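You operate a simulated robot arm through the tools that you are given. There is no shell and no other tool.

You run a simulated robot arm. Do the job below in one go: nothing can be reset, and whatever is moved stays where it is left.

## Task
Swap the card in the teal stand for number 7.
Fine: loosen the silver screw first, tighten it after; the old card goes into the rack slot that is empty now.
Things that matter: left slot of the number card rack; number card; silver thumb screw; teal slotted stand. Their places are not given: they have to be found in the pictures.

It is judged by the outcome, as a careful person would: the job done as asked, and still so three seconds after it is handed in. It fails if anything else is knocked over, pushed out of place, dropped, spilled or broken.

## Robot
A 6-joint arm with a two-finger parallel gripper, fixed in place. Base frame: the origin is at the foot of the arm, x ahead of it, y to its left, z up; the work surface is at about z = 0.84. Readings come in m, rad, newtons and seconds.
With the tool pointing down near the work surface it reaches from about 0.24 to 0.64 m from the base axis. Its first joint turns from -1.152 to 1.152 rad. Payload 2.7 kg.
The tool frame sits at the grasp point between the pads (the TCP): z along the fingers, y along the line on which they close. The tips reach 0.023 m beyond it. Largest opening 0.094 m; finger width 0.038, thickness 0.01; the body of the gripper, 0.054 by 0.096 m, starts 0.039 m behind the TCP.
Orientation is that of the tool frame in the base frame, as a unit quaternion [x, y, z, w]. With the fingers straight down and closing along the base's y, the tool's x points along the base's -x, its y along +y and its z along -z.

## Interface
- The arm moves only by the tool step_arm. Its argument "targets" is text: rows parted by semicolons, each of 7 numbers parted by spaces: the closure in counts, from 0 (fully open) to 255 (shut), then the shift along the base's x, y, z in m, then the turn, a rotation vector about the base's x, y, z in rad. In form: jaw tx ty tz wx wy wz; .... A call has 1 to 20 rows; each row is the pose to reach, as a shift and turn from the pose commanded when the call began. Rows are played at 5 a second. More than 0.05 m and 0.15 rad between two rows, or a gripper value outside its range, and nothing of the call is played. A pose out of reach is approached as far as the arm can. The call stops where the force on the tool passes 40 N (or 10 N more than at its start, if that is more) or the arm is blocked; 0.2 s more then pass. Each finger travels about 0.045 m/s and halts on what it meets, pressing with about 41 N; the grip force reading is that of the motor and also rises with nothing between the fingers. The clock runs only during rows and for 0.2 s after the last one: add rows that repeat a pose to give the fingers time. The reply holds the time, the measured pose of the TCP, the force on the tool along the base axes, the opening and the grip force, in the units named above and with some noise, with the torque about the TCP (base axes, N m) and any sound that the robot's microphone picked up.
- Cameras (640 x 400 px; columns grow to the right, rows downward): "scene" is fixed at [0.0745, -0.4239, 1.4196]; the picture's right is [0.80, -0.60, 0.00], its down [-0.25, -0.34, -0.91] and it looks along [0.55, 0.72, -0.42] (base axes); focal length 357 px, centre (320, 200). "wrist" rides on the gripper at [0.087, 0.016, -0.074] in the tool frame; the picture's right is [-0.18, 0.98, 0.00], its down [-0.58, -0.11, -0.81] and it looks along [-0.79, -0.15, 0.59] (tool axes); focal length 243 px, centre (320, 200).
- camera(camera): a new picture of that camera. No time passes.
- point_at(camera, pixels): for up to 12 pixels [column, row] of the newest picture of that camera ("zoom" is the newest enlarged one), the place [x, y, z] in the base frame of the surface seen there, good to about 0.003 m. No time passes.
- inspect(camera, box): a new picture of the part [left, top, right, bottom] of that camera's present view, enlarged. No time passes.
- sign_off(): hands the job in; it is judged then, once.

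Unless the task says otherwise, let go and move clear before handing in.

The tools are called after "Request:" as name(argument=value, ...) on one line, values as JSON. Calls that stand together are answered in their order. step_arm: Moves the arm, as the interface text tells. Its arguments: {"type":"object","properties":{"targets":{"type":"string"}},"required":["targets"]} The other tools are called the same way: camera (camera) takes a picture; point_at (camera, pixels) gives the place of the surface under pixels of a picture; inspect (camera, box) takes an enlarged picture of a part of a camera's view; sign_off () hands the job in.

At the start:

```text
time_s: 0.0
eef_pos: [0.3674, 0.1754, 1.1526]
tool_rot: [-0.001, 1.0, 0.0, 0.0]
contact_force: [0.6, 0.4, -0.1]
torque: [0.01, -0.03, -0.01]
finger_gap: 0.0939
finger_force: 0.0
```

scene: 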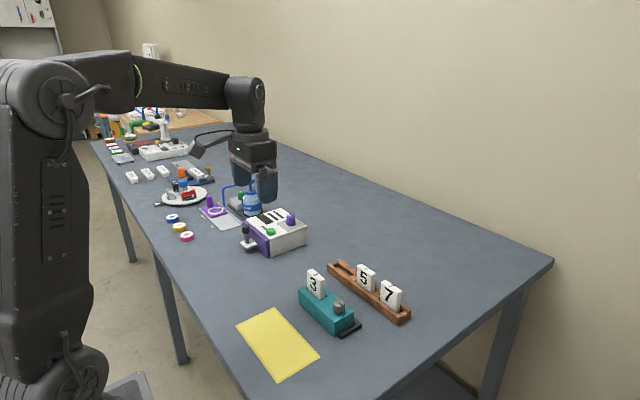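
wrist: 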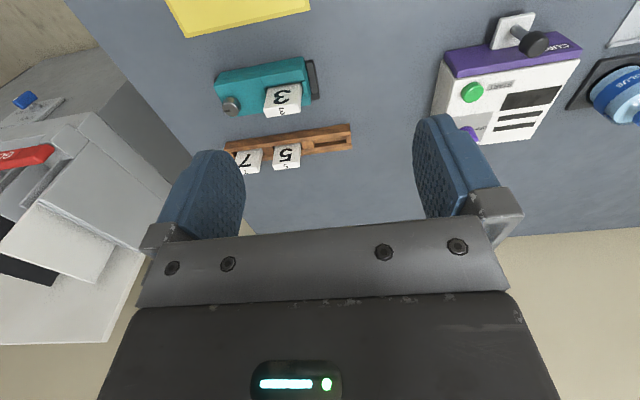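

The scene picture shows the teal stand around (327,310) with card 3, a silver screw at about (339,306), and a wooden rack around (368,290) with cards 5 and 7 and an empty left slot near (340,268). I'll look closer at both before moving.

Request:
inspect(camera="scene", box=[280, 240, 430, 350])

Request:
inspect(camera="wrist", box=[200, 40, 370, 190])

```text
3.64 times, centred on (355, 295) of scene
```

zoom: 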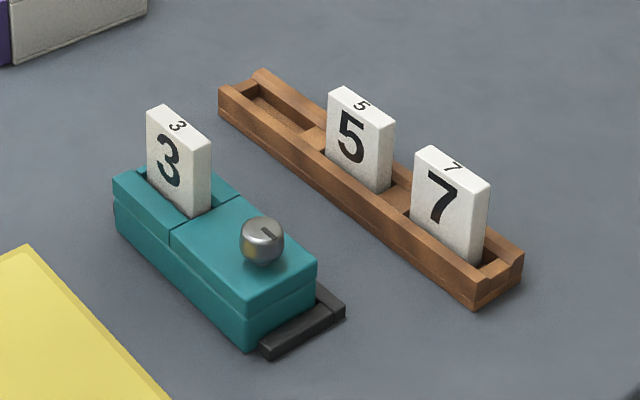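

```text
2.67 times, centred on (285, 115) of wrist
```

zoom: 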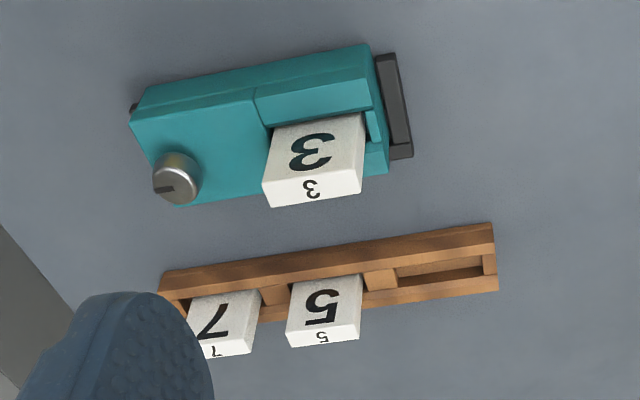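

The enlarged wrist view shows the screw head at (176,178), card 3 top edge around (312,187), and the rack with its empty slot at (440,268). I'll measure places under these pixels.

Request:
point_at(camera="zoom", pixels=[[176, 185], [268, 195], [360, 182], [312, 187], [273, 130], [362, 115], [145, 125], [370, 48], [190, 340], [290, 335], [400, 262], [480, 268]])

Request:
inspect(camera="scene", box=[290, 255, 370, 345])

```text
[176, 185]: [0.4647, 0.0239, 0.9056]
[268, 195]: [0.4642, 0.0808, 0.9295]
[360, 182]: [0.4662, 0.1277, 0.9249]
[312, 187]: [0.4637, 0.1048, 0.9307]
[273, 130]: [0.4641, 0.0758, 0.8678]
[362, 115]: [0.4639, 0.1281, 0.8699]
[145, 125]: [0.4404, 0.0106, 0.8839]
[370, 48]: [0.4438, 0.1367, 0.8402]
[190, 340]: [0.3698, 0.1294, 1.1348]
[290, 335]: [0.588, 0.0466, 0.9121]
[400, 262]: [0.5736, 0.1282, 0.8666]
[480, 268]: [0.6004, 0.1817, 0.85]
```

```text
4.44 times, centred on (330, 300) of scene
```

zoom: 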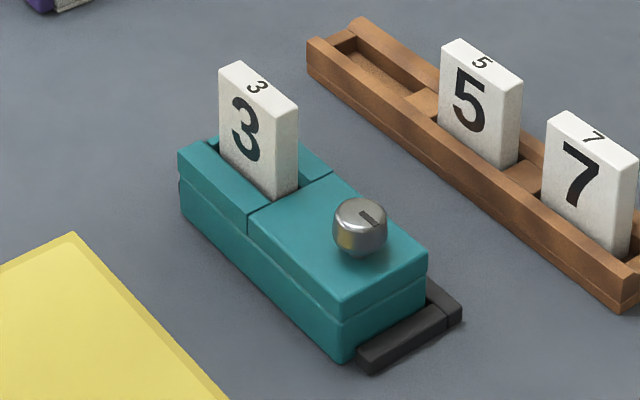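

The scene enlargement shows card 3's top face at (258,85), the screw at (360,225) with a slot mark pointing at (368,217), and the stand body. I'll measure these surfaces now.

Request:
point_at(camera="zoom", pixels=[[258, 84], [222, 66], [236, 64], [296, 108], [285, 110], [360, 208], [340, 215], [383, 215], [360, 250], [345, 290], [250, 205], [185, 155]])

Request:
inspect(camera="scene", box=[320, 250, 420, 330])

```text
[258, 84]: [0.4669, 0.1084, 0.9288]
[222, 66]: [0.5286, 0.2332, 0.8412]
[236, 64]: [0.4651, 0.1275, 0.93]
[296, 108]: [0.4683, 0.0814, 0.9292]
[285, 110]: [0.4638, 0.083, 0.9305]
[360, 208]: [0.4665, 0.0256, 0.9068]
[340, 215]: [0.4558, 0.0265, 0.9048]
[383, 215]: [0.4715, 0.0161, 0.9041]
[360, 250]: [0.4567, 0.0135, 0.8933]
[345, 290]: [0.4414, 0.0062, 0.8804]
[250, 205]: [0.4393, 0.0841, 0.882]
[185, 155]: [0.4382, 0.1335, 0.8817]
```

```text
5.00 times, centred on (370, 290) of scene
```

zoom: 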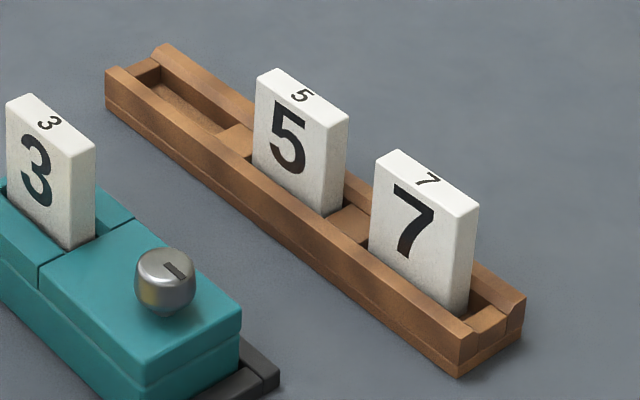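

The rack enlargement shows card 7's top at (428,182), card 5's top at (301,96) and the empty slot between (160,72) and (235,135). I'll measure them.

Request:
point_at(camera="zoom", pixels=[[428, 183], [380, 157], [395, 152], [473, 210], [460, 212], [262, 76], [278, 72], [345, 115], [332, 120], [215, 120], [155, 85], [190, 105]])

Request:
inspect(camera="scene", box=[320, 250, 380, 295])

```text
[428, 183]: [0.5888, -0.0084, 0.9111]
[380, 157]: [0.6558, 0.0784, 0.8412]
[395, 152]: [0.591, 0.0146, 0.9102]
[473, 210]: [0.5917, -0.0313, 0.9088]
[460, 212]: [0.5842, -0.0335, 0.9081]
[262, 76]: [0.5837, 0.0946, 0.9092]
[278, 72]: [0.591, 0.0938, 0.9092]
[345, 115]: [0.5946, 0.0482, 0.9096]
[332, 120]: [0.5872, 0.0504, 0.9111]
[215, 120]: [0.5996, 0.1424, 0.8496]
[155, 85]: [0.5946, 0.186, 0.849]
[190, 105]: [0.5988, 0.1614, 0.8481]
```

```text
8.89 times, centred on (350, 272) of scene
```

zoom: 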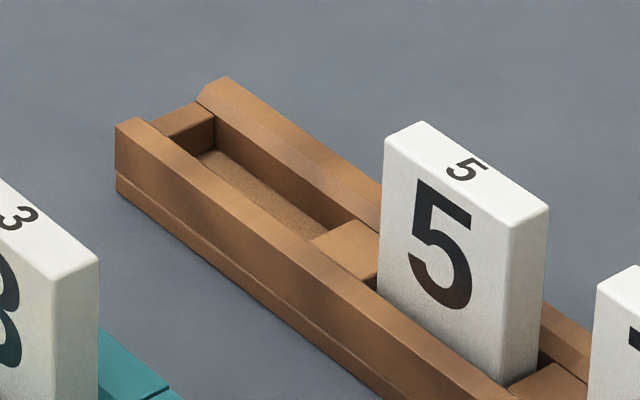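

Measurements: screw head centre is near (0.464, 0.021) with top z≈0.906, stand top z≈0.882, card 3 top z≈0.930, rack cards' top z≈0.910 and slot spacing 0.08 m. I'll move to well above the screw with a partly open gripper and look again.

Request:
step_arm(targets="60 0.02 -0.031 0 0 0 0; 110 0.04 -0.062 0 0 0 0; 110 0.06 -0.093 0 0 0 0; 110 0.08 -0.124 0 0 0 0; 110 0.0966 -0.1544 0 0 0 0; 110 0.0966 -0.1544 -0.04 0 0 0; 110 0.0966 -0.1544 -0.08 0 0 0; 110 0.0966 -0.1544 -0.12 0 0 0; 110 0.0966 -0.1544 -0.15 0 0 0; 110 0.0966 -0.1544 -0.15 0 0 0; 110 0.0966 -0.1544 -0.15 0 0 0")

Request:
camera(camera="wrist")

Request:
camera(camera="scene")

```text
time_s: 2.4
eef_pos: [0.4659, 0.0233, 1.0029]
tool_rot: [0.0, 1.0, 0.001, 0.0]
contact_force: [-1.1, 0.3, -0.1]
torque: [0.02, 0.01, 0.0]
finger_gap: 0.0536
finger_force: 0.0
```

```text
taken
```

wrist: 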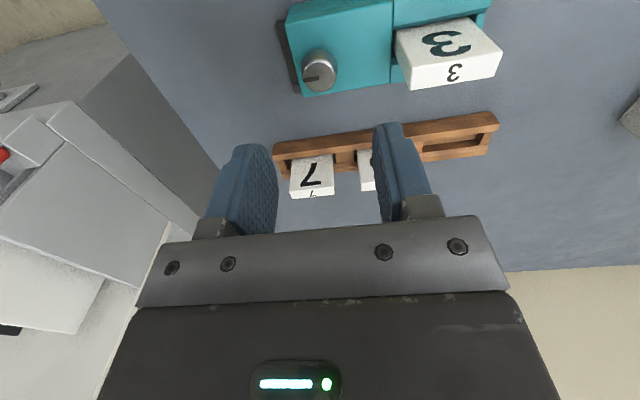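

```text
taken
```

scene: 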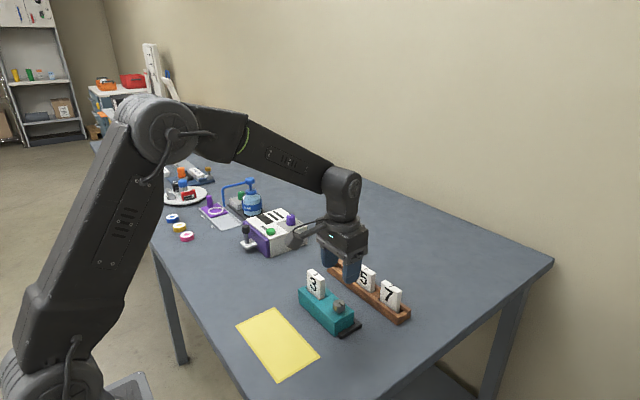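

The gripper is above the screw; the wrist view shows the screw head at (320,72) and card 3 at (450,55). I'll enlarge to get the screw's shape and centre exactly.

Request:
inspect(camera="wrist", box=[270, 0, 510, 110])

Request:
point_at(camera="wrist", pixels=[[320, 75], [303, 75], [338, 72], [320, 82], [320, 65], [320, 55], [455, 75], [400, 60], [498, 55], [402, 85], [494, 78]])

```text
2.67 times, centred on (390, 55) of wrist
```

zoom: 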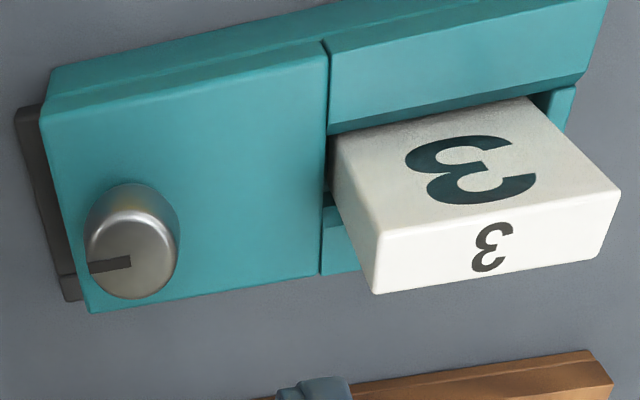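

```text
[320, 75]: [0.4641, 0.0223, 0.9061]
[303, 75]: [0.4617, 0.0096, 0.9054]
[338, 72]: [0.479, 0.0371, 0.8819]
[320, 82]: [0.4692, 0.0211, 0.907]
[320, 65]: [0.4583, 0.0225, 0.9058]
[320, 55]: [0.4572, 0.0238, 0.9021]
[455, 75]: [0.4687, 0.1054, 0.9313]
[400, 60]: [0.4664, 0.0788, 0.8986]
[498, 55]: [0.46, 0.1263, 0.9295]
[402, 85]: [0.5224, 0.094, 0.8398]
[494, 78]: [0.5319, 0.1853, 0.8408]
```

The enlarged view shows the screw head with its mark running from the centre to the left (-y) at (108,265). I'll measure the head's rim and the stand's corners to get the centre exactly.

Request:
point_at(camera="zoom", pixels=[[135, 220], [135, 235], [133, 260], [133, 280], [133, 292], [93, 262], [100, 262], [168, 255], [174, 250], [45, 115], [92, 308], [320, 270]])

```text
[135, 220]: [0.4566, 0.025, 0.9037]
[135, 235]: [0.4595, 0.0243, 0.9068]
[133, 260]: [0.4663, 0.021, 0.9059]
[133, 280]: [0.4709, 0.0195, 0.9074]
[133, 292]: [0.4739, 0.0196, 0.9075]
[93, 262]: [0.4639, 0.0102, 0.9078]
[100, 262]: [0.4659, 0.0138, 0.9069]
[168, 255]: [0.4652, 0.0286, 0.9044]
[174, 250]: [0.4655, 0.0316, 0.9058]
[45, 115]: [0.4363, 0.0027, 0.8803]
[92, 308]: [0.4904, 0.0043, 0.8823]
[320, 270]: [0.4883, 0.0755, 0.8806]
```

The screw centre comes out at about (0.465, 0.021), head diameter ≈0.021 m, top 0.906. I'll descend so the tips stop about 4 mm above the stand top, without closing yet.

Request:
step_arm(targets="110 0.0013 0 -0.03 0 0 0; 110 0.0013 0 -0.06 0 0 0; 110 0.0013 0 -0.08 0 0 0; 110 0.0013 0 -0.0926 0 0 0; 110 0.0013 0 -0.0926 0 0 0; 110 0.0013 0 -0.0926 0 0 0")

Request:
camera(camera="wrist")

Request:
inspect(camera="scene", box=[280, 230, 400, 340])

```text
time_s: 3.8
eef_pos: [0.465, 0.0217, 0.9099]
tool_rot: [-0.001, 1.0, 0.0, 0.0]
contact_force: [-0.9, -0.6, 0.5]
torque: [-0.02, 0.02, -0.02]
finger_gap: 0.0536
finger_force: 0.1
```

```text
taken
```

wrist: 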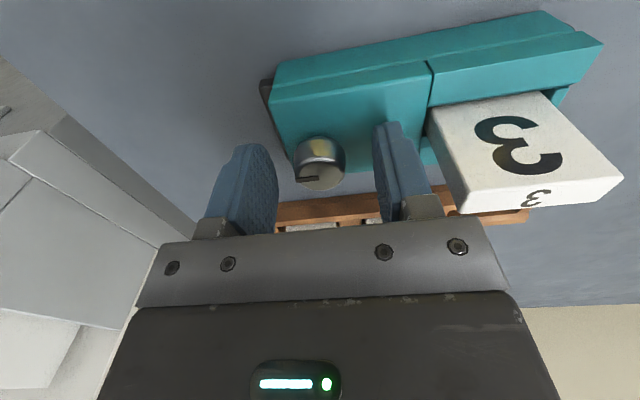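

```text
3.64 times, centred on (340, 285) of scene
```

zoom: 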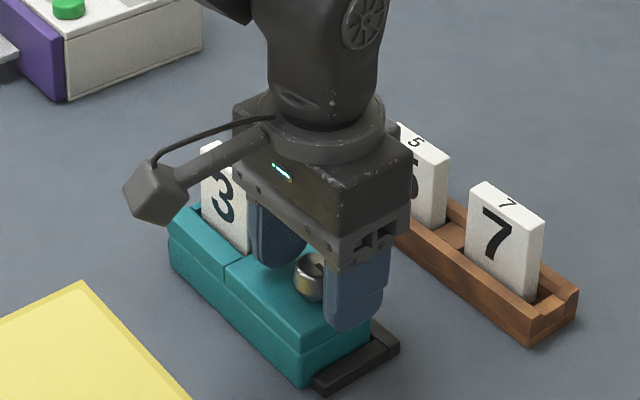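

The screw head at (320,165) is between the fingers and card 3 is clear of them. I'll close onto the head and watch the forces.

Request:
step_arm(targets="180 0 0 0 0 0 0; 255 0 0 0 0 0 0; 255 0 0 0 0 0 0; 255 0 0 0 0 0 0")

Request:
camera(camera="wrist")

```text
time_s: 4.8
eef_pos: [0.4651, 0.0229, 0.9103]
tool_rot: [-0.001, 1.0, 0.0, 0.0]
contact_force: [0.1, -1.3, 0.6]
torque: [-0.03, 0.02, -0.01]
finger_gap: 0.0254
finger_force: 40.4
```

```text
taken
```

wrist: 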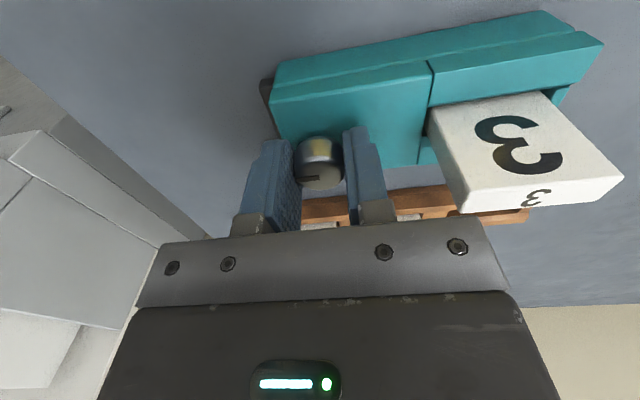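

The head is gripped with a gap of 0.0254 m and 40 N, and hardly any side force. Now I'll turn counter-clockwise (about +z) gently and read the torque.

Request:
step_arm(targets="255 0 0 0 0 0 0.06; 255 0 0 0 0 0 0.12; 255 0 0 0 0 0 0.18; 255 0 0 0 0 0 0.24; 255 0 0 0 0 0 0.3")

Request:
inspect(camera="scene", box=[280, 230, 400, 340])

```text
time_s: 6.0
eef_pos: [0.4648, 0.0206, 0.9104]
tool_rot: [-0.151, 0.988, 0.0, -0.001]
contact_force: [-1.8, 2.8, -0.4]
torque: [0.1, 0.1, -0.01]
finger_gap: 0.0257
finger_force: 41.1
```

```text
3.64 times, centred on (340, 285) of scene
```

zoom: 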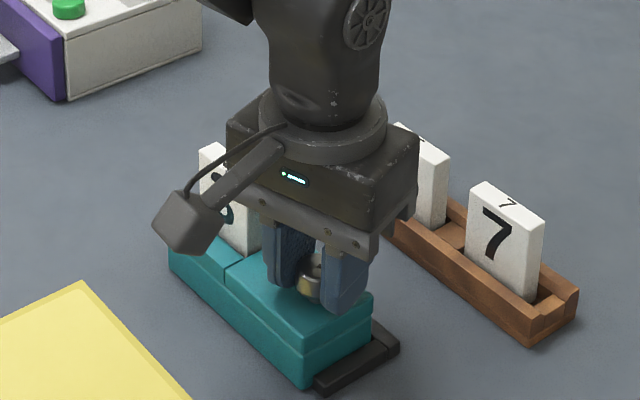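

The stand hasn't moved and the torque about z is nearly zero, so the head seems to turn freely with the gripper. I'll continue to about 1.5 rad in total.

Request:
step_arm(targets="255 0 0 0 0 0 0.1; 255 0 0 0 0 0 0.2; 255 0 0 0 0 0 0.3; 255 0 0 0 0 0 0.4; 255 0 0 0 0 0 0.5; 255 0 0 0 0 0 0.6; 255 0 0 0 0 0 0.7; 255 0 0 0 0 0 0.8; 255 0 0 0 0 0 0.9; 255 0 0 0 0 0 1.0; 255 0 0 0 0 0 1.1; 255 0 0 0 0 0 1.2")

Request:
camera(camera="wrist")

Request:
inspect(camera="scene", box=[280, 230, 400, 340])

```text
time_s: 8.6
eef_pos: [0.4656, 0.0206, 0.9097]
tool_rot: [-0.683, 0.73, -0.001, 0.0]
contact_force: [0.4, -1.8, 1.0]
torque: [0.09, 0.08, -0.02]
finger_gap: 0.0255
finger_force: 41.2
```

```text
taken
```

wrist: 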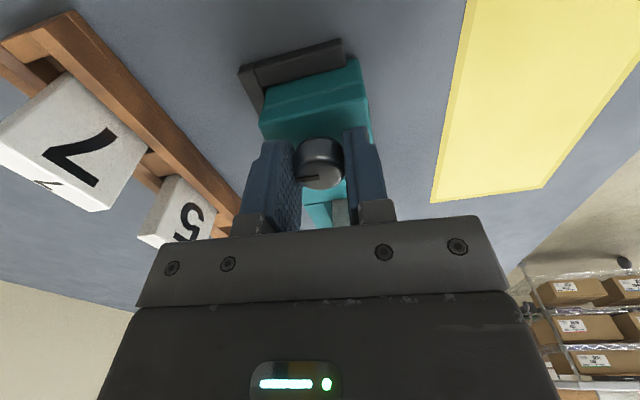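

```text
3.64 times, centred on (340, 285) of scene
```

zoom: 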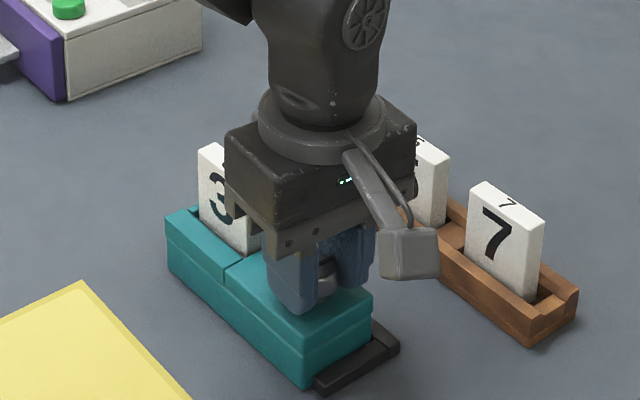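

The mark at (310,178) is still in the same place between the fingers, so the screw turned with the gripper by ~1.5 rad; the stand stayed put. I'll look at the stand's clamp more closely to see whether it opened.

Request:
inspect(camera="scene", box=[290, 255, 370, 345])

```text
4.44 times, centred on (330, 300) of scene
```

zoom: 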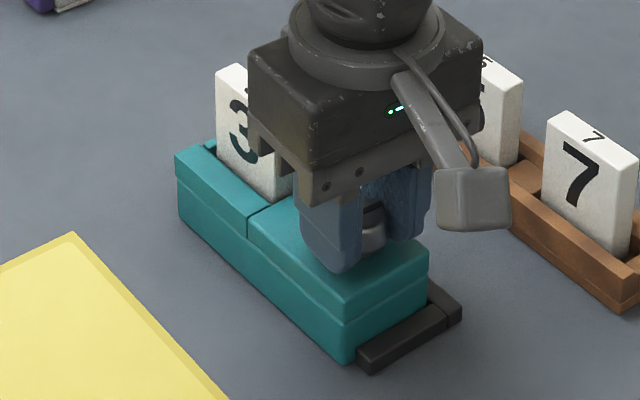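

Compared with the first picture, the teal front jaw has moved outward slightly (left corner from about (180,150) to (176,152)), so the clamp is opening. I'll keep turning counter-clockwise to open it more, watching torque.

Request:
step_arm(targets="255 0 0 0 0 0 0.1; 255 0 0 0 0 0 0.2; 255 0 0 0 0 0 0.3; 255 0 0 0 0 0 0.4; 255 0 0 0 0 0 0.5; 255 0 0 0 0 0 0.6; 255 0 0 0 0 0 0.7; 255 0 0 0 0 0 0.8")

Request:
inspect(camera="scene", box=[290, 255, 370, 345])

Request:
camera(camera="wrist")

```text
time_s: 10.4
eef_pos: [0.4657, 0.0198, 0.9107]
tool_rot: [0.913, -0.407, 0.0, -0.001]
contact_force: [-6.7, -3.5, 6.3]
torque: [-0.03, 0.08, -0.4]
finger_gap: 0.0254
finger_force: 41.4
```

```text
4.44 times, centred on (330, 300) of scene
```

zoom: 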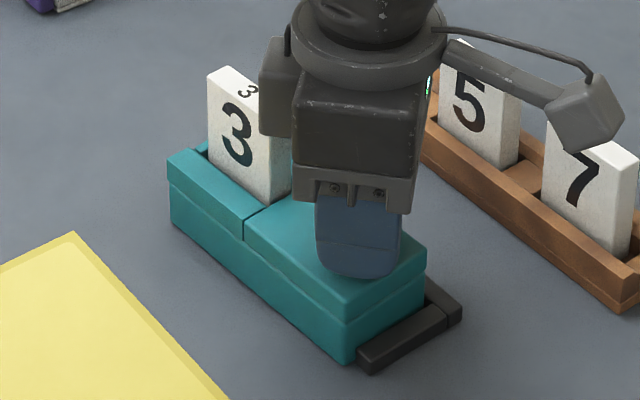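

```text
taken
```

wrist: 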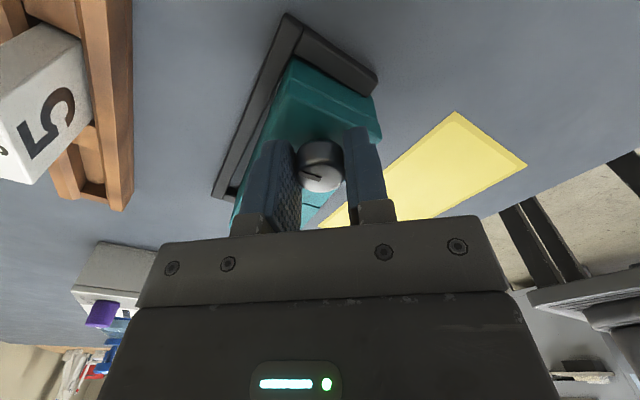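

Torque about z rose to -0.4 N·m and the mark slid relative to the fingers, so the screw has probably reached its stop; the stand's left corner also swung a little (now (167,158)). I'll stop turning, zoom in on the mark, and measure the stand.

Request:
inspect(camera="wrist", box=[200, 10, 400, 230])

Request:
inspect(camera="scene", box=[290, 255, 370, 345])

Request:
point_at(camera="zoom", pixels=[[172, 160], [244, 216], [345, 300], [420, 258], [172, 222], [343, 358], [440, 320], [372, 362], [215, 72], [285, 115], [205, 100]])

```text
1.82 times, centred on (300, 120) of wrist
```

zoom: 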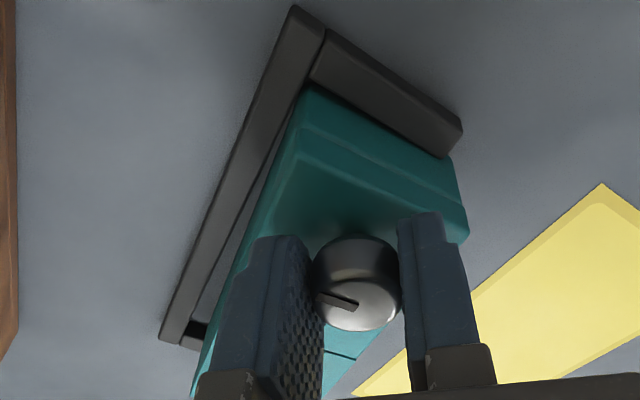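

```text
4.44 times, centred on (330, 300) of scene
```

zoom: 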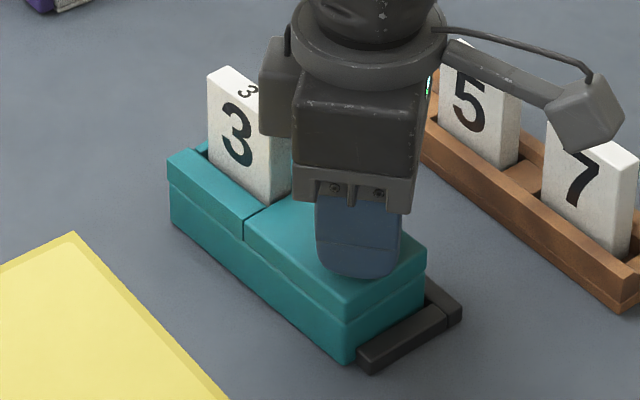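

```text
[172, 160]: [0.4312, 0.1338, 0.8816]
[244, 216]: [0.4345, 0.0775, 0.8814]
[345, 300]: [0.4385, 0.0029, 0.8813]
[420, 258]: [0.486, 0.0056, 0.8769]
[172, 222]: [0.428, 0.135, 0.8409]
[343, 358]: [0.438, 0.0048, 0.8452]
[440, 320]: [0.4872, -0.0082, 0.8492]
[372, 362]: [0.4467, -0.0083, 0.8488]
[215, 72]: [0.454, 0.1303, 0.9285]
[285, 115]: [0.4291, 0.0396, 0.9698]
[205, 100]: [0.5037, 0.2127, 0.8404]
```

The stand's front edge now runs from x=0.4385 at y=0.003 to x=0.431 at y=0.134, so past the screw's stop the whole stand yawed ~0.057 rad away from the black bracket's back bar. The screw is loose; I'll release it, lift clear, and turn the wrist back so I can nudge the stand flush against its bracket.

Request:
step_arm(targets="255 0 0 0 0 0 -0.06; 200 0 0 0 0 0 -0.06; 140 0 0 0 0 0 -0.06; 110 0 0 0 0 0 -0.06; 110 0 0 0 0 0 -0.06; 110 0 0 0.03 0 0 -0.06; 110 0 0 0.06 0 0 -0.06; 110 0 0 0.1 0 0 -0.06; 110 0 0 0.12 0 0 -0.1; 110 0 0 0.12 0 0 -0.2; 110 0 0 0.12 0 0 -0.34; 110 0 0 0.12 0 0 -0.48; 110 0 0 0.12 0 0 -0.62; 110 0 0 0.12 0 0 -0.76; 110 0 0 0.12 0 0 -0.9")

Request:
inspect(camera="scene", box=[290, 255, 370, 345])

```text
time_s: 13.6
eef_pos: [0.4649, 0.0212, 1.0301]
tool_rot: [-0.644, 0.765, 0.0, 0.001]
contact_force: [1.2, -0.3, 0.7]
torque: [0.04, 0.0, 0.01]
finger_gap: 0.0534
finger_force: 0.1
```

```text
4.44 times, centred on (330, 300) of scene
```

zoom: 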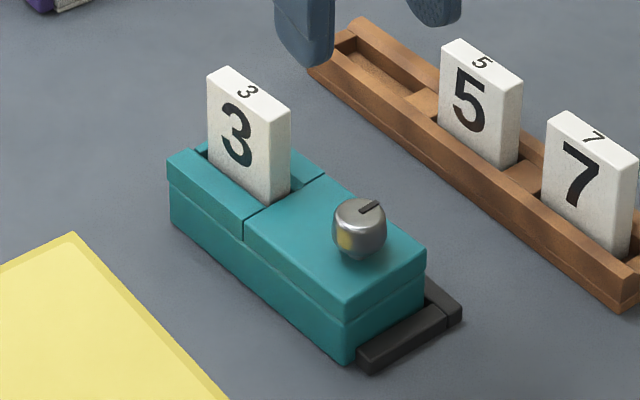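

The mark now points to (378,203), about 120° counter-clockwise from where it began, so the screw is clearly loose. Now I'll rotate the wrist to yaw 0, close the fingers, and move to a spot in front of the stand's left end for a gentle nudge.

Request:
step_arm(targets="110 -0.007 0.0094 0 0 0 -0.14; 110 -0.014 0.0188 0 0 0 -0.28; 150 -0.021 0.0282 0 0 0 -0.42; 200 -0.028 0.0376 0 0 0 -0.56; 255 -0.035 0.047 0 0 0 -0.7; 255 -0.042 0.0564 0 0 0 -0.84; 255 -0.049 0.0658 0 0 0 -0.98; 255 -0.056 0.0752 0 0 0 -1.12; 255 -0.063 0.0846 0 0 0 -1.26; 255 -0.0703 0.094 0 0 0 -1.4; 255 -0.0703 0.094 0 0 0 -1.4")

Request:
camera(camera="wrist")

Request:
inspect(camera="scene", box=[230, 220, 430, 390])

```text
time_s: 16.0
eef_pos: [0.3933, 0.1157, 1.0295]
tool_rot: [0.0, 1.0, 0.001, 0.0]
contact_force: [-0.5, 0.6, 0.6]
torque: [-0.07, 0.0, -0.02]
finger_gap: 0.0
finger_force: 40.8
```

```text
taken
```

wrist: 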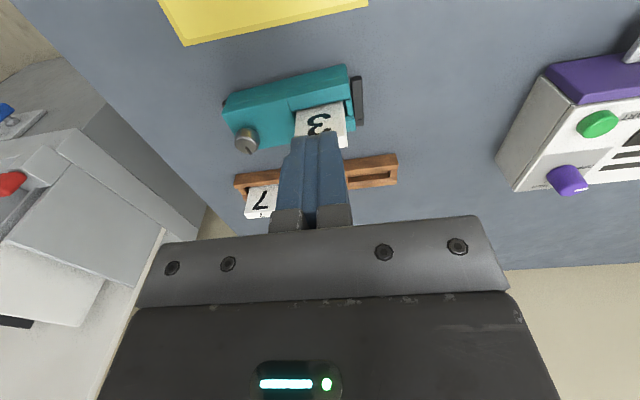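

```text
2.35 times, centred on (330, 305) of scene
```

zoom: 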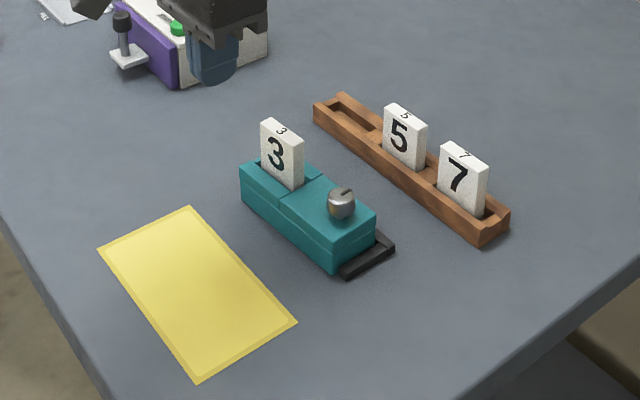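

The fingers are closed and hang in front of the stand's left end. I'll check the yellow sheet's place and the stand's left end before descending.

Request:
point_at(camera="zoom", pixels=[[190, 207], [295, 322], [190, 290], [243, 170], [243, 205], [335, 262], [280, 125]])

Request:
inspect(camera="wrist", box=[210, 50, 410, 210])

```text
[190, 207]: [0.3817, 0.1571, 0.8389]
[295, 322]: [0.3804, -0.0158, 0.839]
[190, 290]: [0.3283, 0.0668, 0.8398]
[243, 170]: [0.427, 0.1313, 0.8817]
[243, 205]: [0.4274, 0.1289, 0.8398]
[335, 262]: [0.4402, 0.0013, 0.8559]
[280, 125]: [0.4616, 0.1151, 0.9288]
```

```text
2.50 times, centred on (310, 130) of wrist
```

zoom: 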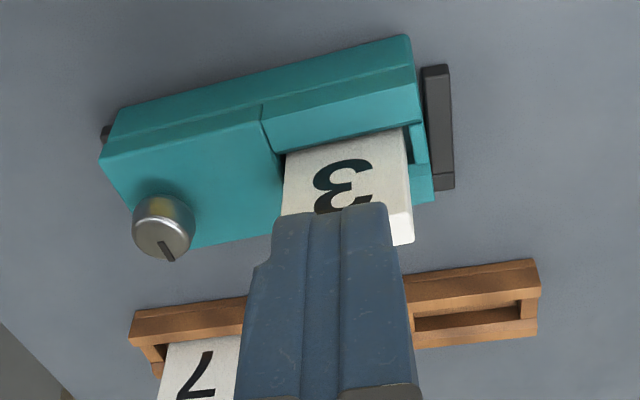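

The sheet is flat at z≈0.839, and the stand's front-left corner is at x≈0.428. I'll descend to tip height ≈0.857 in front of it and approach to within a few millimetres.

Request:
step_arm(targets="255 0 0 -0.04 0 0 0; 255 0 0 -0.08 0 0 0; 255 0 0 -0.115 0 0 0; 255 0 0 -0.14 0 0 0; 255 0 0 -0.15 0 0 0; 255 0.005 0 -0.15 0 0 0; 255 0.01 0 -0.15 0 0 0; 255 0.01 0 -0.15 0 0 0")

Request:
inspect(camera="scene", box=[270, 240, 380, 345])

Request:
camera(camera="wrist")

```text
time_s: 17.8
eef_pos: [0.4033, 0.1161, 0.8813]
tool_rot: [0.0, 1.0, 0.0, 0.0]
contact_force: [0.2, 0.2, 0.7]
torque: [-0.03, 0.0, 0.01]
finger_gap: 0.0
finger_force: 41.0
```

```text
3.81 times, centred on (325, 292) of scene
```

zoom: 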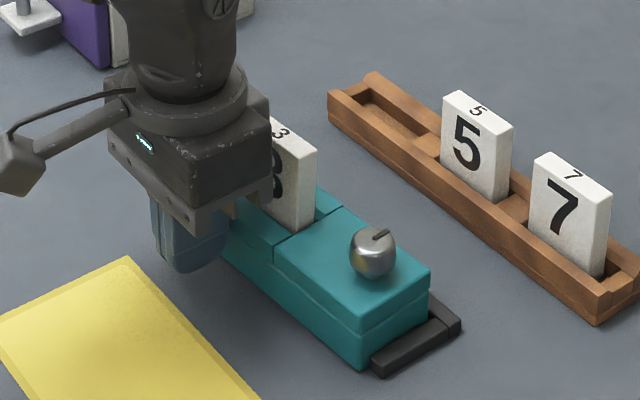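

```text
taken
```

wrist: 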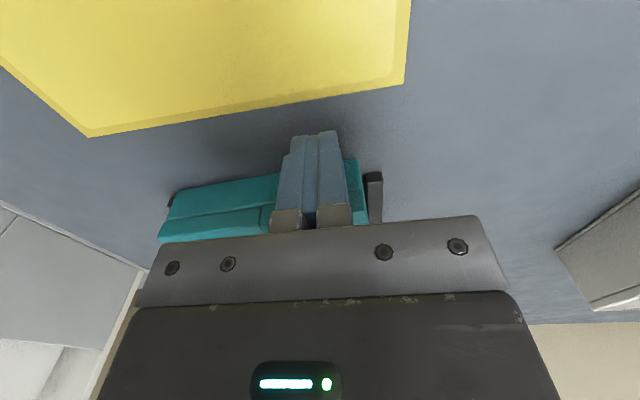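

The fingertips are just in front of the teal face, with no contact force. I'll push slowly toward +x in 1 mm steps and watch the force.

Request:
step_arm(targets="255 0.002 0 0 0 0 0; 255 0.004 0 0 0 0 0; 255 0.005 0 0 0 0 0; 255 0.006 0 0 0 0 0; 255 0.007 0 0 0 0 0; 255 0.008 0 0 0 0 0; 255 0.009 0 0 0 0 0; 255 0.010 0 0 0 0 0; 255 0.010 0 0 0 0 0")

Request:
inspect(camera="scene", box=[270, 240, 380, 345])

```text
time_s: 19.8
eef_pos: [0.4153, 0.1148, 0.8811]
tool_rot: [-0.001, 1.0, 0.0, 0.0]
contact_force: [-1.1, -0.2, 0.5]
torque: [-0.02, 0.0, 0.03]
finger_gap: 0.0
finger_force: 40.4
```

```text
3.81 times, centred on (325, 292) of scene
```

zoom: 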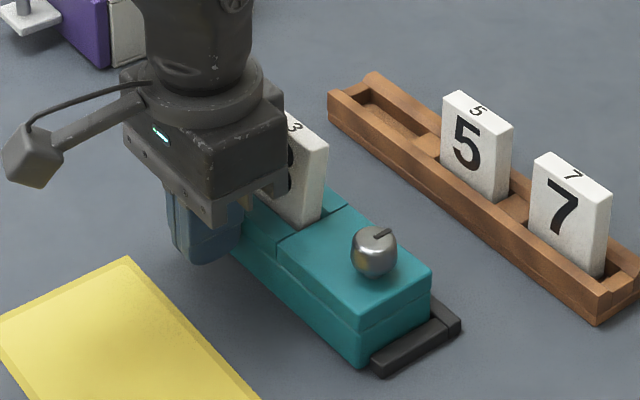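

The stand is swinging back with ~1 N of force (card edge moved from (316,150) to (327,148)). I'll continue in 1 mm steps up to the flush position, then check.

Request:
step_arm(targets="255 0.001 0 0 0 0 0; 255 0.002 0 0 0 0 0; 255 0.003 0 0 0 0 0; 255 0.003 0 0 0 0 0")

Request:
inspect(camera="scene", box=[290, 255, 370, 345])

Request:
point_at(camera="zoom", pixels=[[245, 212], [343, 298], [280, 245], [315, 268], [300, 120]])

```text
time_s: 20.8
eef_pos: [0.4192, 0.1165, 0.8799]
tool_rot: [-0.001, 1.0, 0.0, 0.0]
contact_force: [-0.9, -0.7, 0.5]
torque: [0.01, -0.03, -0.02]
finger_gap: 0.0
finger_force: 41.0
```

```text
4.44 times, centred on (330, 300) of scene
```

zoom: 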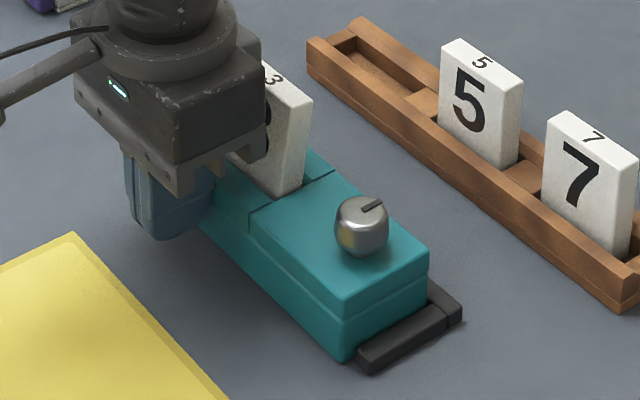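

```text
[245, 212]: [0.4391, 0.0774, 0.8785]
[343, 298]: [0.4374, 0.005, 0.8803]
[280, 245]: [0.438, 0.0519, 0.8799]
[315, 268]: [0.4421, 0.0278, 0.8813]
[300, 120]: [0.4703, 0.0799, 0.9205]
```

The front face is parallel again (x≈0.4374–0.4391), but card 3's edge from (311,100) to (303,190) looks slightly tilted. I'll back away along -x, lift, and look again.

Request:
step_arm(targets="255 -0.005 0 0 0 0 0; 255 -0.02 0 0 0 0 0; 255 -0.04 0 0 0 0 0; 255 -0.04 0 0.04 0 0 0; 255 -0.04 0 0.08 0 0 0; 255 -0.04 0 0.12 0 0 0; 200 -0.04 0 0.15 0 0 0; 110 -0.04 0 0.15 0 0 0; 60 -0.04 0 0.15 0 0 0")

Request:
inspect(camera="scene", box=[290, 255, 370, 345])

Request:
camera(camera="wrist")

```text
time_s: 22.8
eef_pos: [0.3779, 0.1129, 1.0327]
tool_rot: [0.0, 1.0, -0.001, 0.0]
contact_force: [-0.7, -0.1, -0.1]
torque: [0.0, -0.01, 0.02]
finger_gap: 0.0667
finger_force: 0.1
```

```text
4.44 times, centred on (330, 300) of scene
```

zoom: 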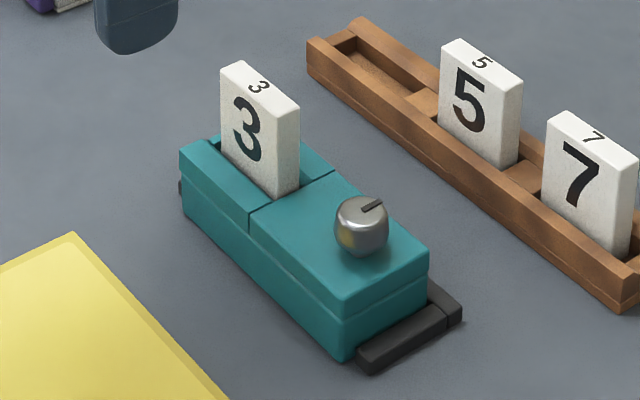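

```text
taken
```

wrist: 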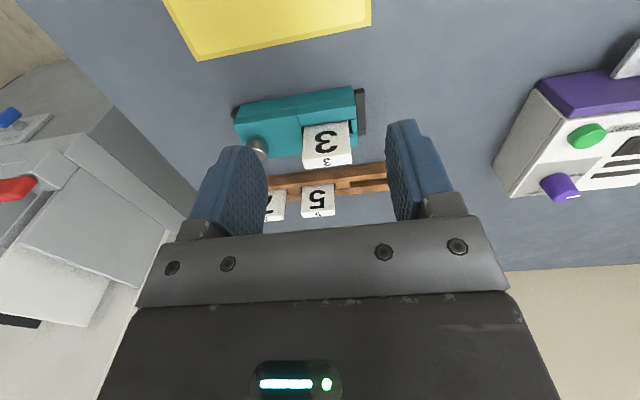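

The card is upright again and the stand is back where it started (corner at (180,150) as in the first picture). I'll measure card 3's top now for the grasp.

Request:
point_at(camera="zoom", pixels=[[260, 85], [238, 66], [296, 108], [284, 112], [226, 72], [246, 76], [275, 93], [186, 152], [252, 210], [345, 298], [330, 174], [325, 180]])

Request:
inspect(camera="wrist", box=[220, 70, 400, 230])

```text
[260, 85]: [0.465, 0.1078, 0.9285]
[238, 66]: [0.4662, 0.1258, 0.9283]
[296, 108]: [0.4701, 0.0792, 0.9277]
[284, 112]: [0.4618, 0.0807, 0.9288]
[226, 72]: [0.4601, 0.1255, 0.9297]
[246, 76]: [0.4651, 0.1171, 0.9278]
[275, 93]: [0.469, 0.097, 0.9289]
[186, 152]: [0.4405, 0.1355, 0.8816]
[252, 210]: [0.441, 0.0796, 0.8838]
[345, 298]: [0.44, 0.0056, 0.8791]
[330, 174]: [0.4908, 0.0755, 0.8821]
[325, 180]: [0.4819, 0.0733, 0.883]
```

```text
2.50 times, centred on (310, 150) of wrist
```

zoom: 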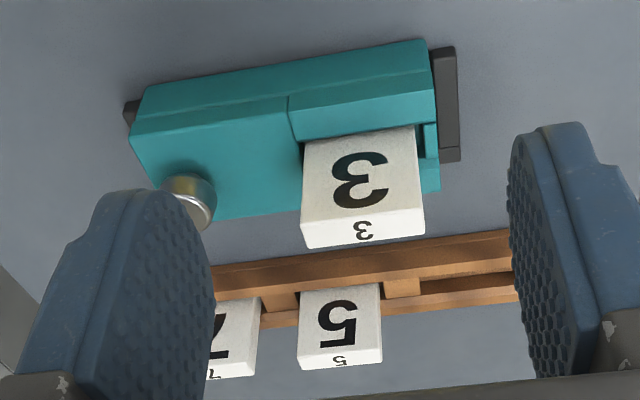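

Card 3's top is centred near (0.4657, 0.1035) at z≈0.929, with thickness ≈0.010–0.011. Next I'll measure the empty rack slot and wall heights.

Request:
inspect(camera="scene", box=[320, 250, 380, 295])

Request:
point_at(camera="zoom", pixels=[[125, 128], [148, 122], [200, 165], [260, 210], [225, 82], [212, 95], [290, 140], [280, 155], [240, 185], [180, 125], [340, 245], [320, 240]])

```text
8.89 times, centred on (350, 272) of scene
```

zoom: 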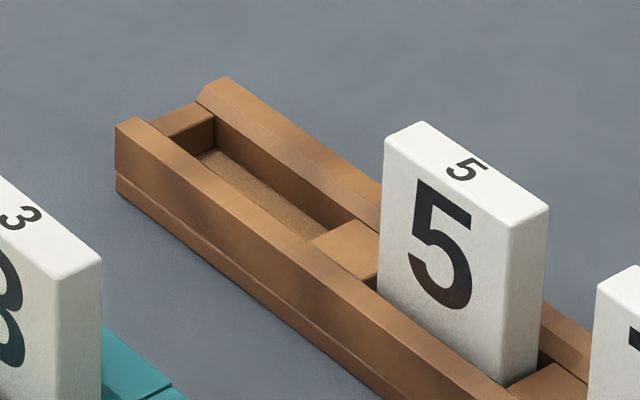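

```text
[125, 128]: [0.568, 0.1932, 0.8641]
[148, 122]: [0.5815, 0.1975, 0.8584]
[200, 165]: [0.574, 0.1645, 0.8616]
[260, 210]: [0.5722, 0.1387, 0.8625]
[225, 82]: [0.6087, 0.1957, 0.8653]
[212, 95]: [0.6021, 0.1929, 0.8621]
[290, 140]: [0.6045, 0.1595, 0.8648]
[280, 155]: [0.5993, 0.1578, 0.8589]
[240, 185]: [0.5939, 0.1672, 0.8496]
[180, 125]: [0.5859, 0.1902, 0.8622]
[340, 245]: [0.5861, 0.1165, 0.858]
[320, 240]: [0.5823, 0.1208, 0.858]
```

Rack wall tops are at z≈0.865, floor ≈0.849, and the slots are centred on x≈0.589; the empty slot spans y≈0.122–0.185 (centre ≈0.153). I'll turn the wrist 90° so the fingers close across the card's thickness and go above card 3.

Request:
step_arm(targets="90 0.008 -0.001 0 0 0 0.14; 110 0.016 -0.002 0 0 0 0.28; 110 0.024 -0.003 0 0 0 0.42; 110 0.032 -0.004 0 0 0 0.56; 110 0.040 -0.005 0 0 0 0.7; 110 0.048 -0.006 0 0 0 0.84; 110 0.056 -0.007 0 0 0 0.98; 110 0.064 -0.008 0 0 0 1.12; 110 0.072 -0.009 0 0 0 1.26; 110 0.08 -0.010 0 0 0 1.4; 110 0.0877 -0.0115 0 0 0 1.5; 110 0.0877 -0.0115 0 0 0 1.5708; 110 0.0877 -0.0115 -0.03 0 0 1.5708; 110 0.0877 -0.0115 -0.06 0 0 1.5708; 110 0.0877 -0.0115 -0.06 0 0 1.5708")

Request:
camera(camera="wrist")

Request:
inspect(camera="scene", box=[270, 220, 400, 345])

```text
time_s: 26.0
eef_pos: [0.4668, 0.1028, 0.9706]
tool_rot: [0.708, -0.706, 0.001, 0.001]
contact_force: [-0.6, -0.9, -0.2]
torque: [-0.05, 0.02, 0.0]
finger_gap: 0.0536
finger_force: 0.1
```

```text
taken
```

wrist: 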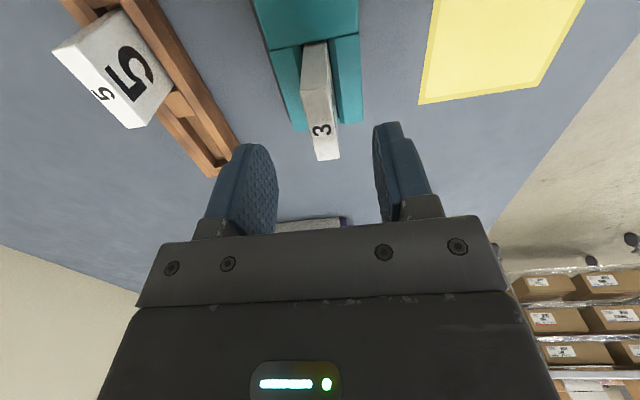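

```text
3.20 times, centred on (335, 282) of scene
```

zoom: 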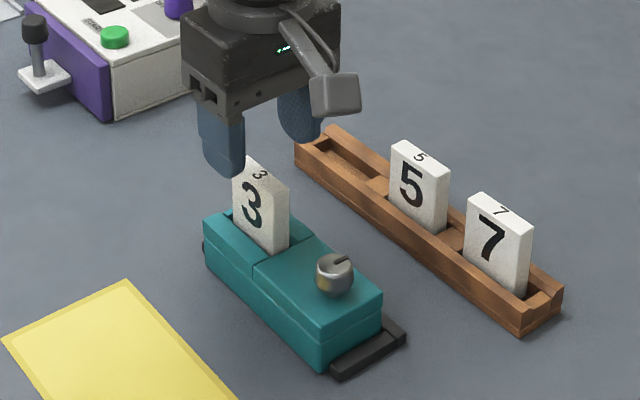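

Card 3 at (322,125) sits centred between the fingers. I'll descend to TCP z≈0.915 (tips 10 mm above the stand top) and close on the card.

Request:
step_arm(targets="110 0 0 -0.02 0 0 0; 110 0 0 -0.04 0 0 0; 110 0 0 -0.055 0 0 0; 110 0 0 -0.055 0 0 0; 170 0 0 -0.055 0 0 0; 255 0 0 -0.055 0 0 0; 255 0 0 -0.055 0 0 0; 255 0 0 -0.055 0 0 0; 255 0 0 -0.055 0 0 0")

Request:
camera(camera="wrist")

Request:
inspect(camera="scene", box=[270, 220, 400, 345])

```text
time_s: 28.0
eef_pos: [0.4682, 0.102, 0.9158]
tool_rot: [0.708, -0.707, 0.0, 0.0]
contact_force: [-0.7, 0.0, 0.0]
torque: [0.02, -0.01, 0.02]
finger_gap: 0.0144
finger_force: 41.7
```

```text
taken
```

wrist: 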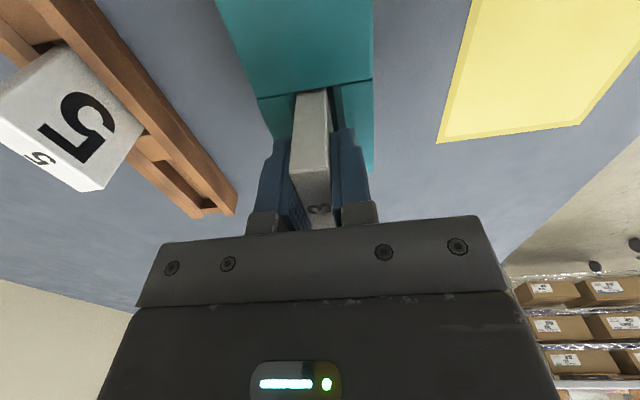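

```text
3.20 times, centred on (335, 282) of scene
```

zoom: 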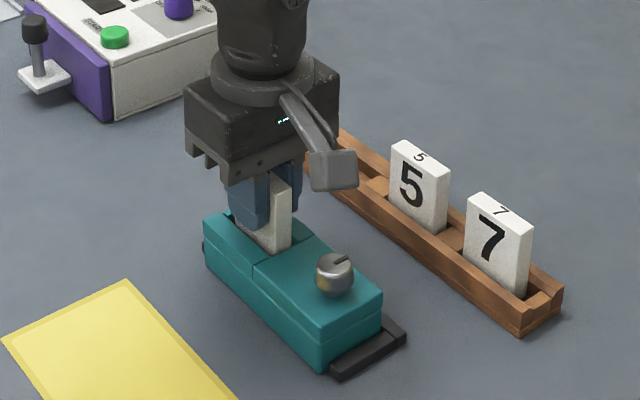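

The card is held (gap 0.0144 m, 41.7 N) and the stand hasn't moved. I'll lift slowly by 25 mm and watch for drag.

Request:
step_arm(targets="255 0 0 0.004 0 0 0; 255 0 0 0.008 0 0 0; 255 0 0 0.013 0 0 0; 255 0 0 0.019 0 0 0; 255 0 0 0.025 0 0 0; 255 0 0 0.025 0 0 0")

Request:
inspect(camera="scene", box=[270, 220, 400, 345])

```text
time_s: 29.4
eef_pos: [0.4654, 0.1046, 0.9394]
tool_rot: [0.707, -0.707, 0.0, -0.001]
contact_force: [0.5, 0.4, 0.0]
torque: [-0.01, 0.01, 0.0]
finger_gap: 0.0142
finger_force: 41.2
```

```text
3.20 times, centred on (335, 282) of scene
```

zoom: 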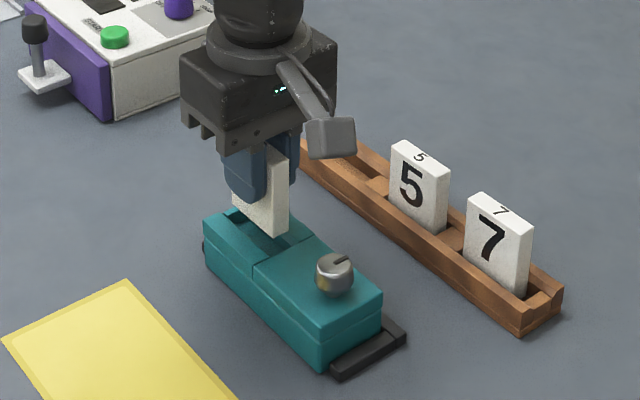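

The card came out freely with no drag and the stand stayed put. I'll raise it, carry it over to the empty left slot at (0.589, 0.153), and stop above it to check alignment.

Request:
step_arm(targets="255 0 0 0.02 0 0 0; 255 0 0 0.04 0 0 0; 255 0 0 0.055 0 0 0; 255 0.025 0.01 0.055 0 0 0; 255 0.05 0.02 0.055 0 0 0; 255 0.075 0.03 0.055 0 0 0; 255 0.1 0.04 0.055 0 0 0; 255 0.1233 0.0495 0.055 0 0 0; 255 0.1233 0.0495 0.055 0 0 0; 255 0.1233 0.0495 0.03 0 0 0; 255 0.1233 0.0495 0 0 0 0; 255 0.1233 0.0495 -0.01 0 0 0; 255 0.1233 0.0495 -0.01 0 0 0")

Request:
camera(camera="wrist")

Request:
inspect(camera="scene", box=[310, 210, 410, 310])

```text
time_s: 32.2
eef_pos: [0.5918, 0.1566, 0.9299]
tool_rot: [0.708, -0.707, 0.0, 0.0]
contact_force: [-0.5, 0.9, -1.1]
torque: [0.0, -0.01, -0.03]
finger_gap: 0.0144
finger_force: 41.1
```

```text
taken
```

wrist: 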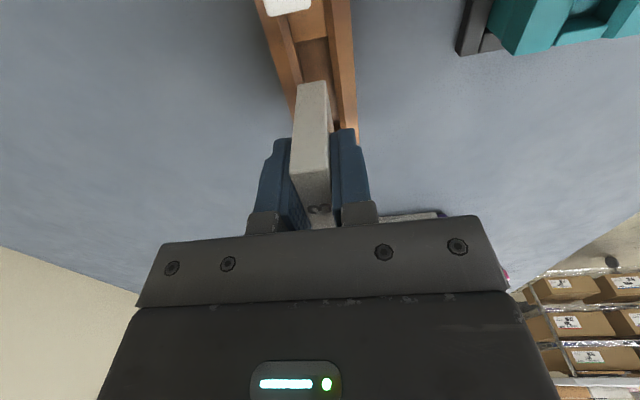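

```text
4.00 times, centred on (360, 260) of scene
```

zoom: 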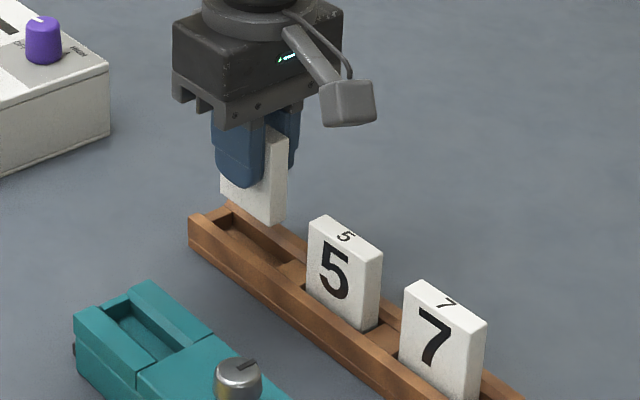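

The card hangs over the left slot. I'll zoom into the wrist view around the card's bottom edge (312,85) and the slot walls to check alignment.

Request:
inspect(camera="wrist", box=[240, 0, 380, 150])

Request:
point_at(camera="wrist", pixels=[[298, 88], [326, 84], [312, 90], [290, 100], [350, 100], [300, 50], [315, 45], [330, 60], [275, 30], [345, 30], [300, 28], [312, 70]])

```text
2.67 times, centred on (310, 75) of wrist
```

zoom: 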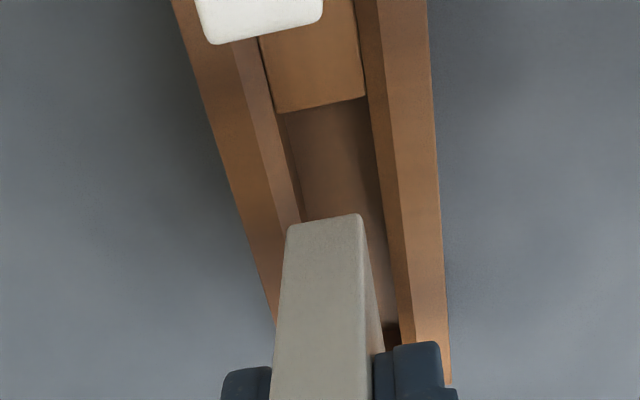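

```text
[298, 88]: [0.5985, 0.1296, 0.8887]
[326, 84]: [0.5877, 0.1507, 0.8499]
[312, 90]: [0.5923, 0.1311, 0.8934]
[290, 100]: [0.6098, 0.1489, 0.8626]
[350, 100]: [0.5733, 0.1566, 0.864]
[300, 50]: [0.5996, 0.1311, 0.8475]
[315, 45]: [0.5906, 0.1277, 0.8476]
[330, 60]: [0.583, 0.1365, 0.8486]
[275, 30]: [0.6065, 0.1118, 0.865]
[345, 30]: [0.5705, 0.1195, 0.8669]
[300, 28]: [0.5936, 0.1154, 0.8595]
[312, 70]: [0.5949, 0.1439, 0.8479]
```

The card's lower edge seems to lie at x≈0.5865–0.599 while the slot's inside runs x≈0.582–0.600. I'll take another reading while holding still and measure the slot's ends.

Request:
point_at(camera="zoom", pixels=[[290, 112], [320, 112], [355, 104], [388, 325], [392, 340], [290, 180], [375, 180], [383, 180], [292, 232], [325, 224], [357, 220], [372, 300]])

Request:
step_arm(targets="255 0 0 0 0 0 0; 255 0 0 0 0 0 0")

```text
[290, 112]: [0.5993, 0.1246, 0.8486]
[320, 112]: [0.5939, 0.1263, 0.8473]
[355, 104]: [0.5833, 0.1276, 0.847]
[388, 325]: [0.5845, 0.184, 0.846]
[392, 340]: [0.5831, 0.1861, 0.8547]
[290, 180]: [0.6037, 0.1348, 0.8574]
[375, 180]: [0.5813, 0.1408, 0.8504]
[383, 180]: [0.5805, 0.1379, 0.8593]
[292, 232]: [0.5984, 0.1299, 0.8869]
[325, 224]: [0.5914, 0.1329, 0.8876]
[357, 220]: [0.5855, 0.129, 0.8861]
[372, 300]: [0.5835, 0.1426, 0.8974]
```

```text
time_s: 32.8
eef_pos: [0.5914, 0.1561, 0.9321]
tool_rot: [0.708, -0.706, 0.0, 0.0]
contact_force: [-1.1, -0.5, 0.2]
torque: [0.02, 0.02, -0.02]
finger_gap: 0.0142
finger_force: 41.2
```

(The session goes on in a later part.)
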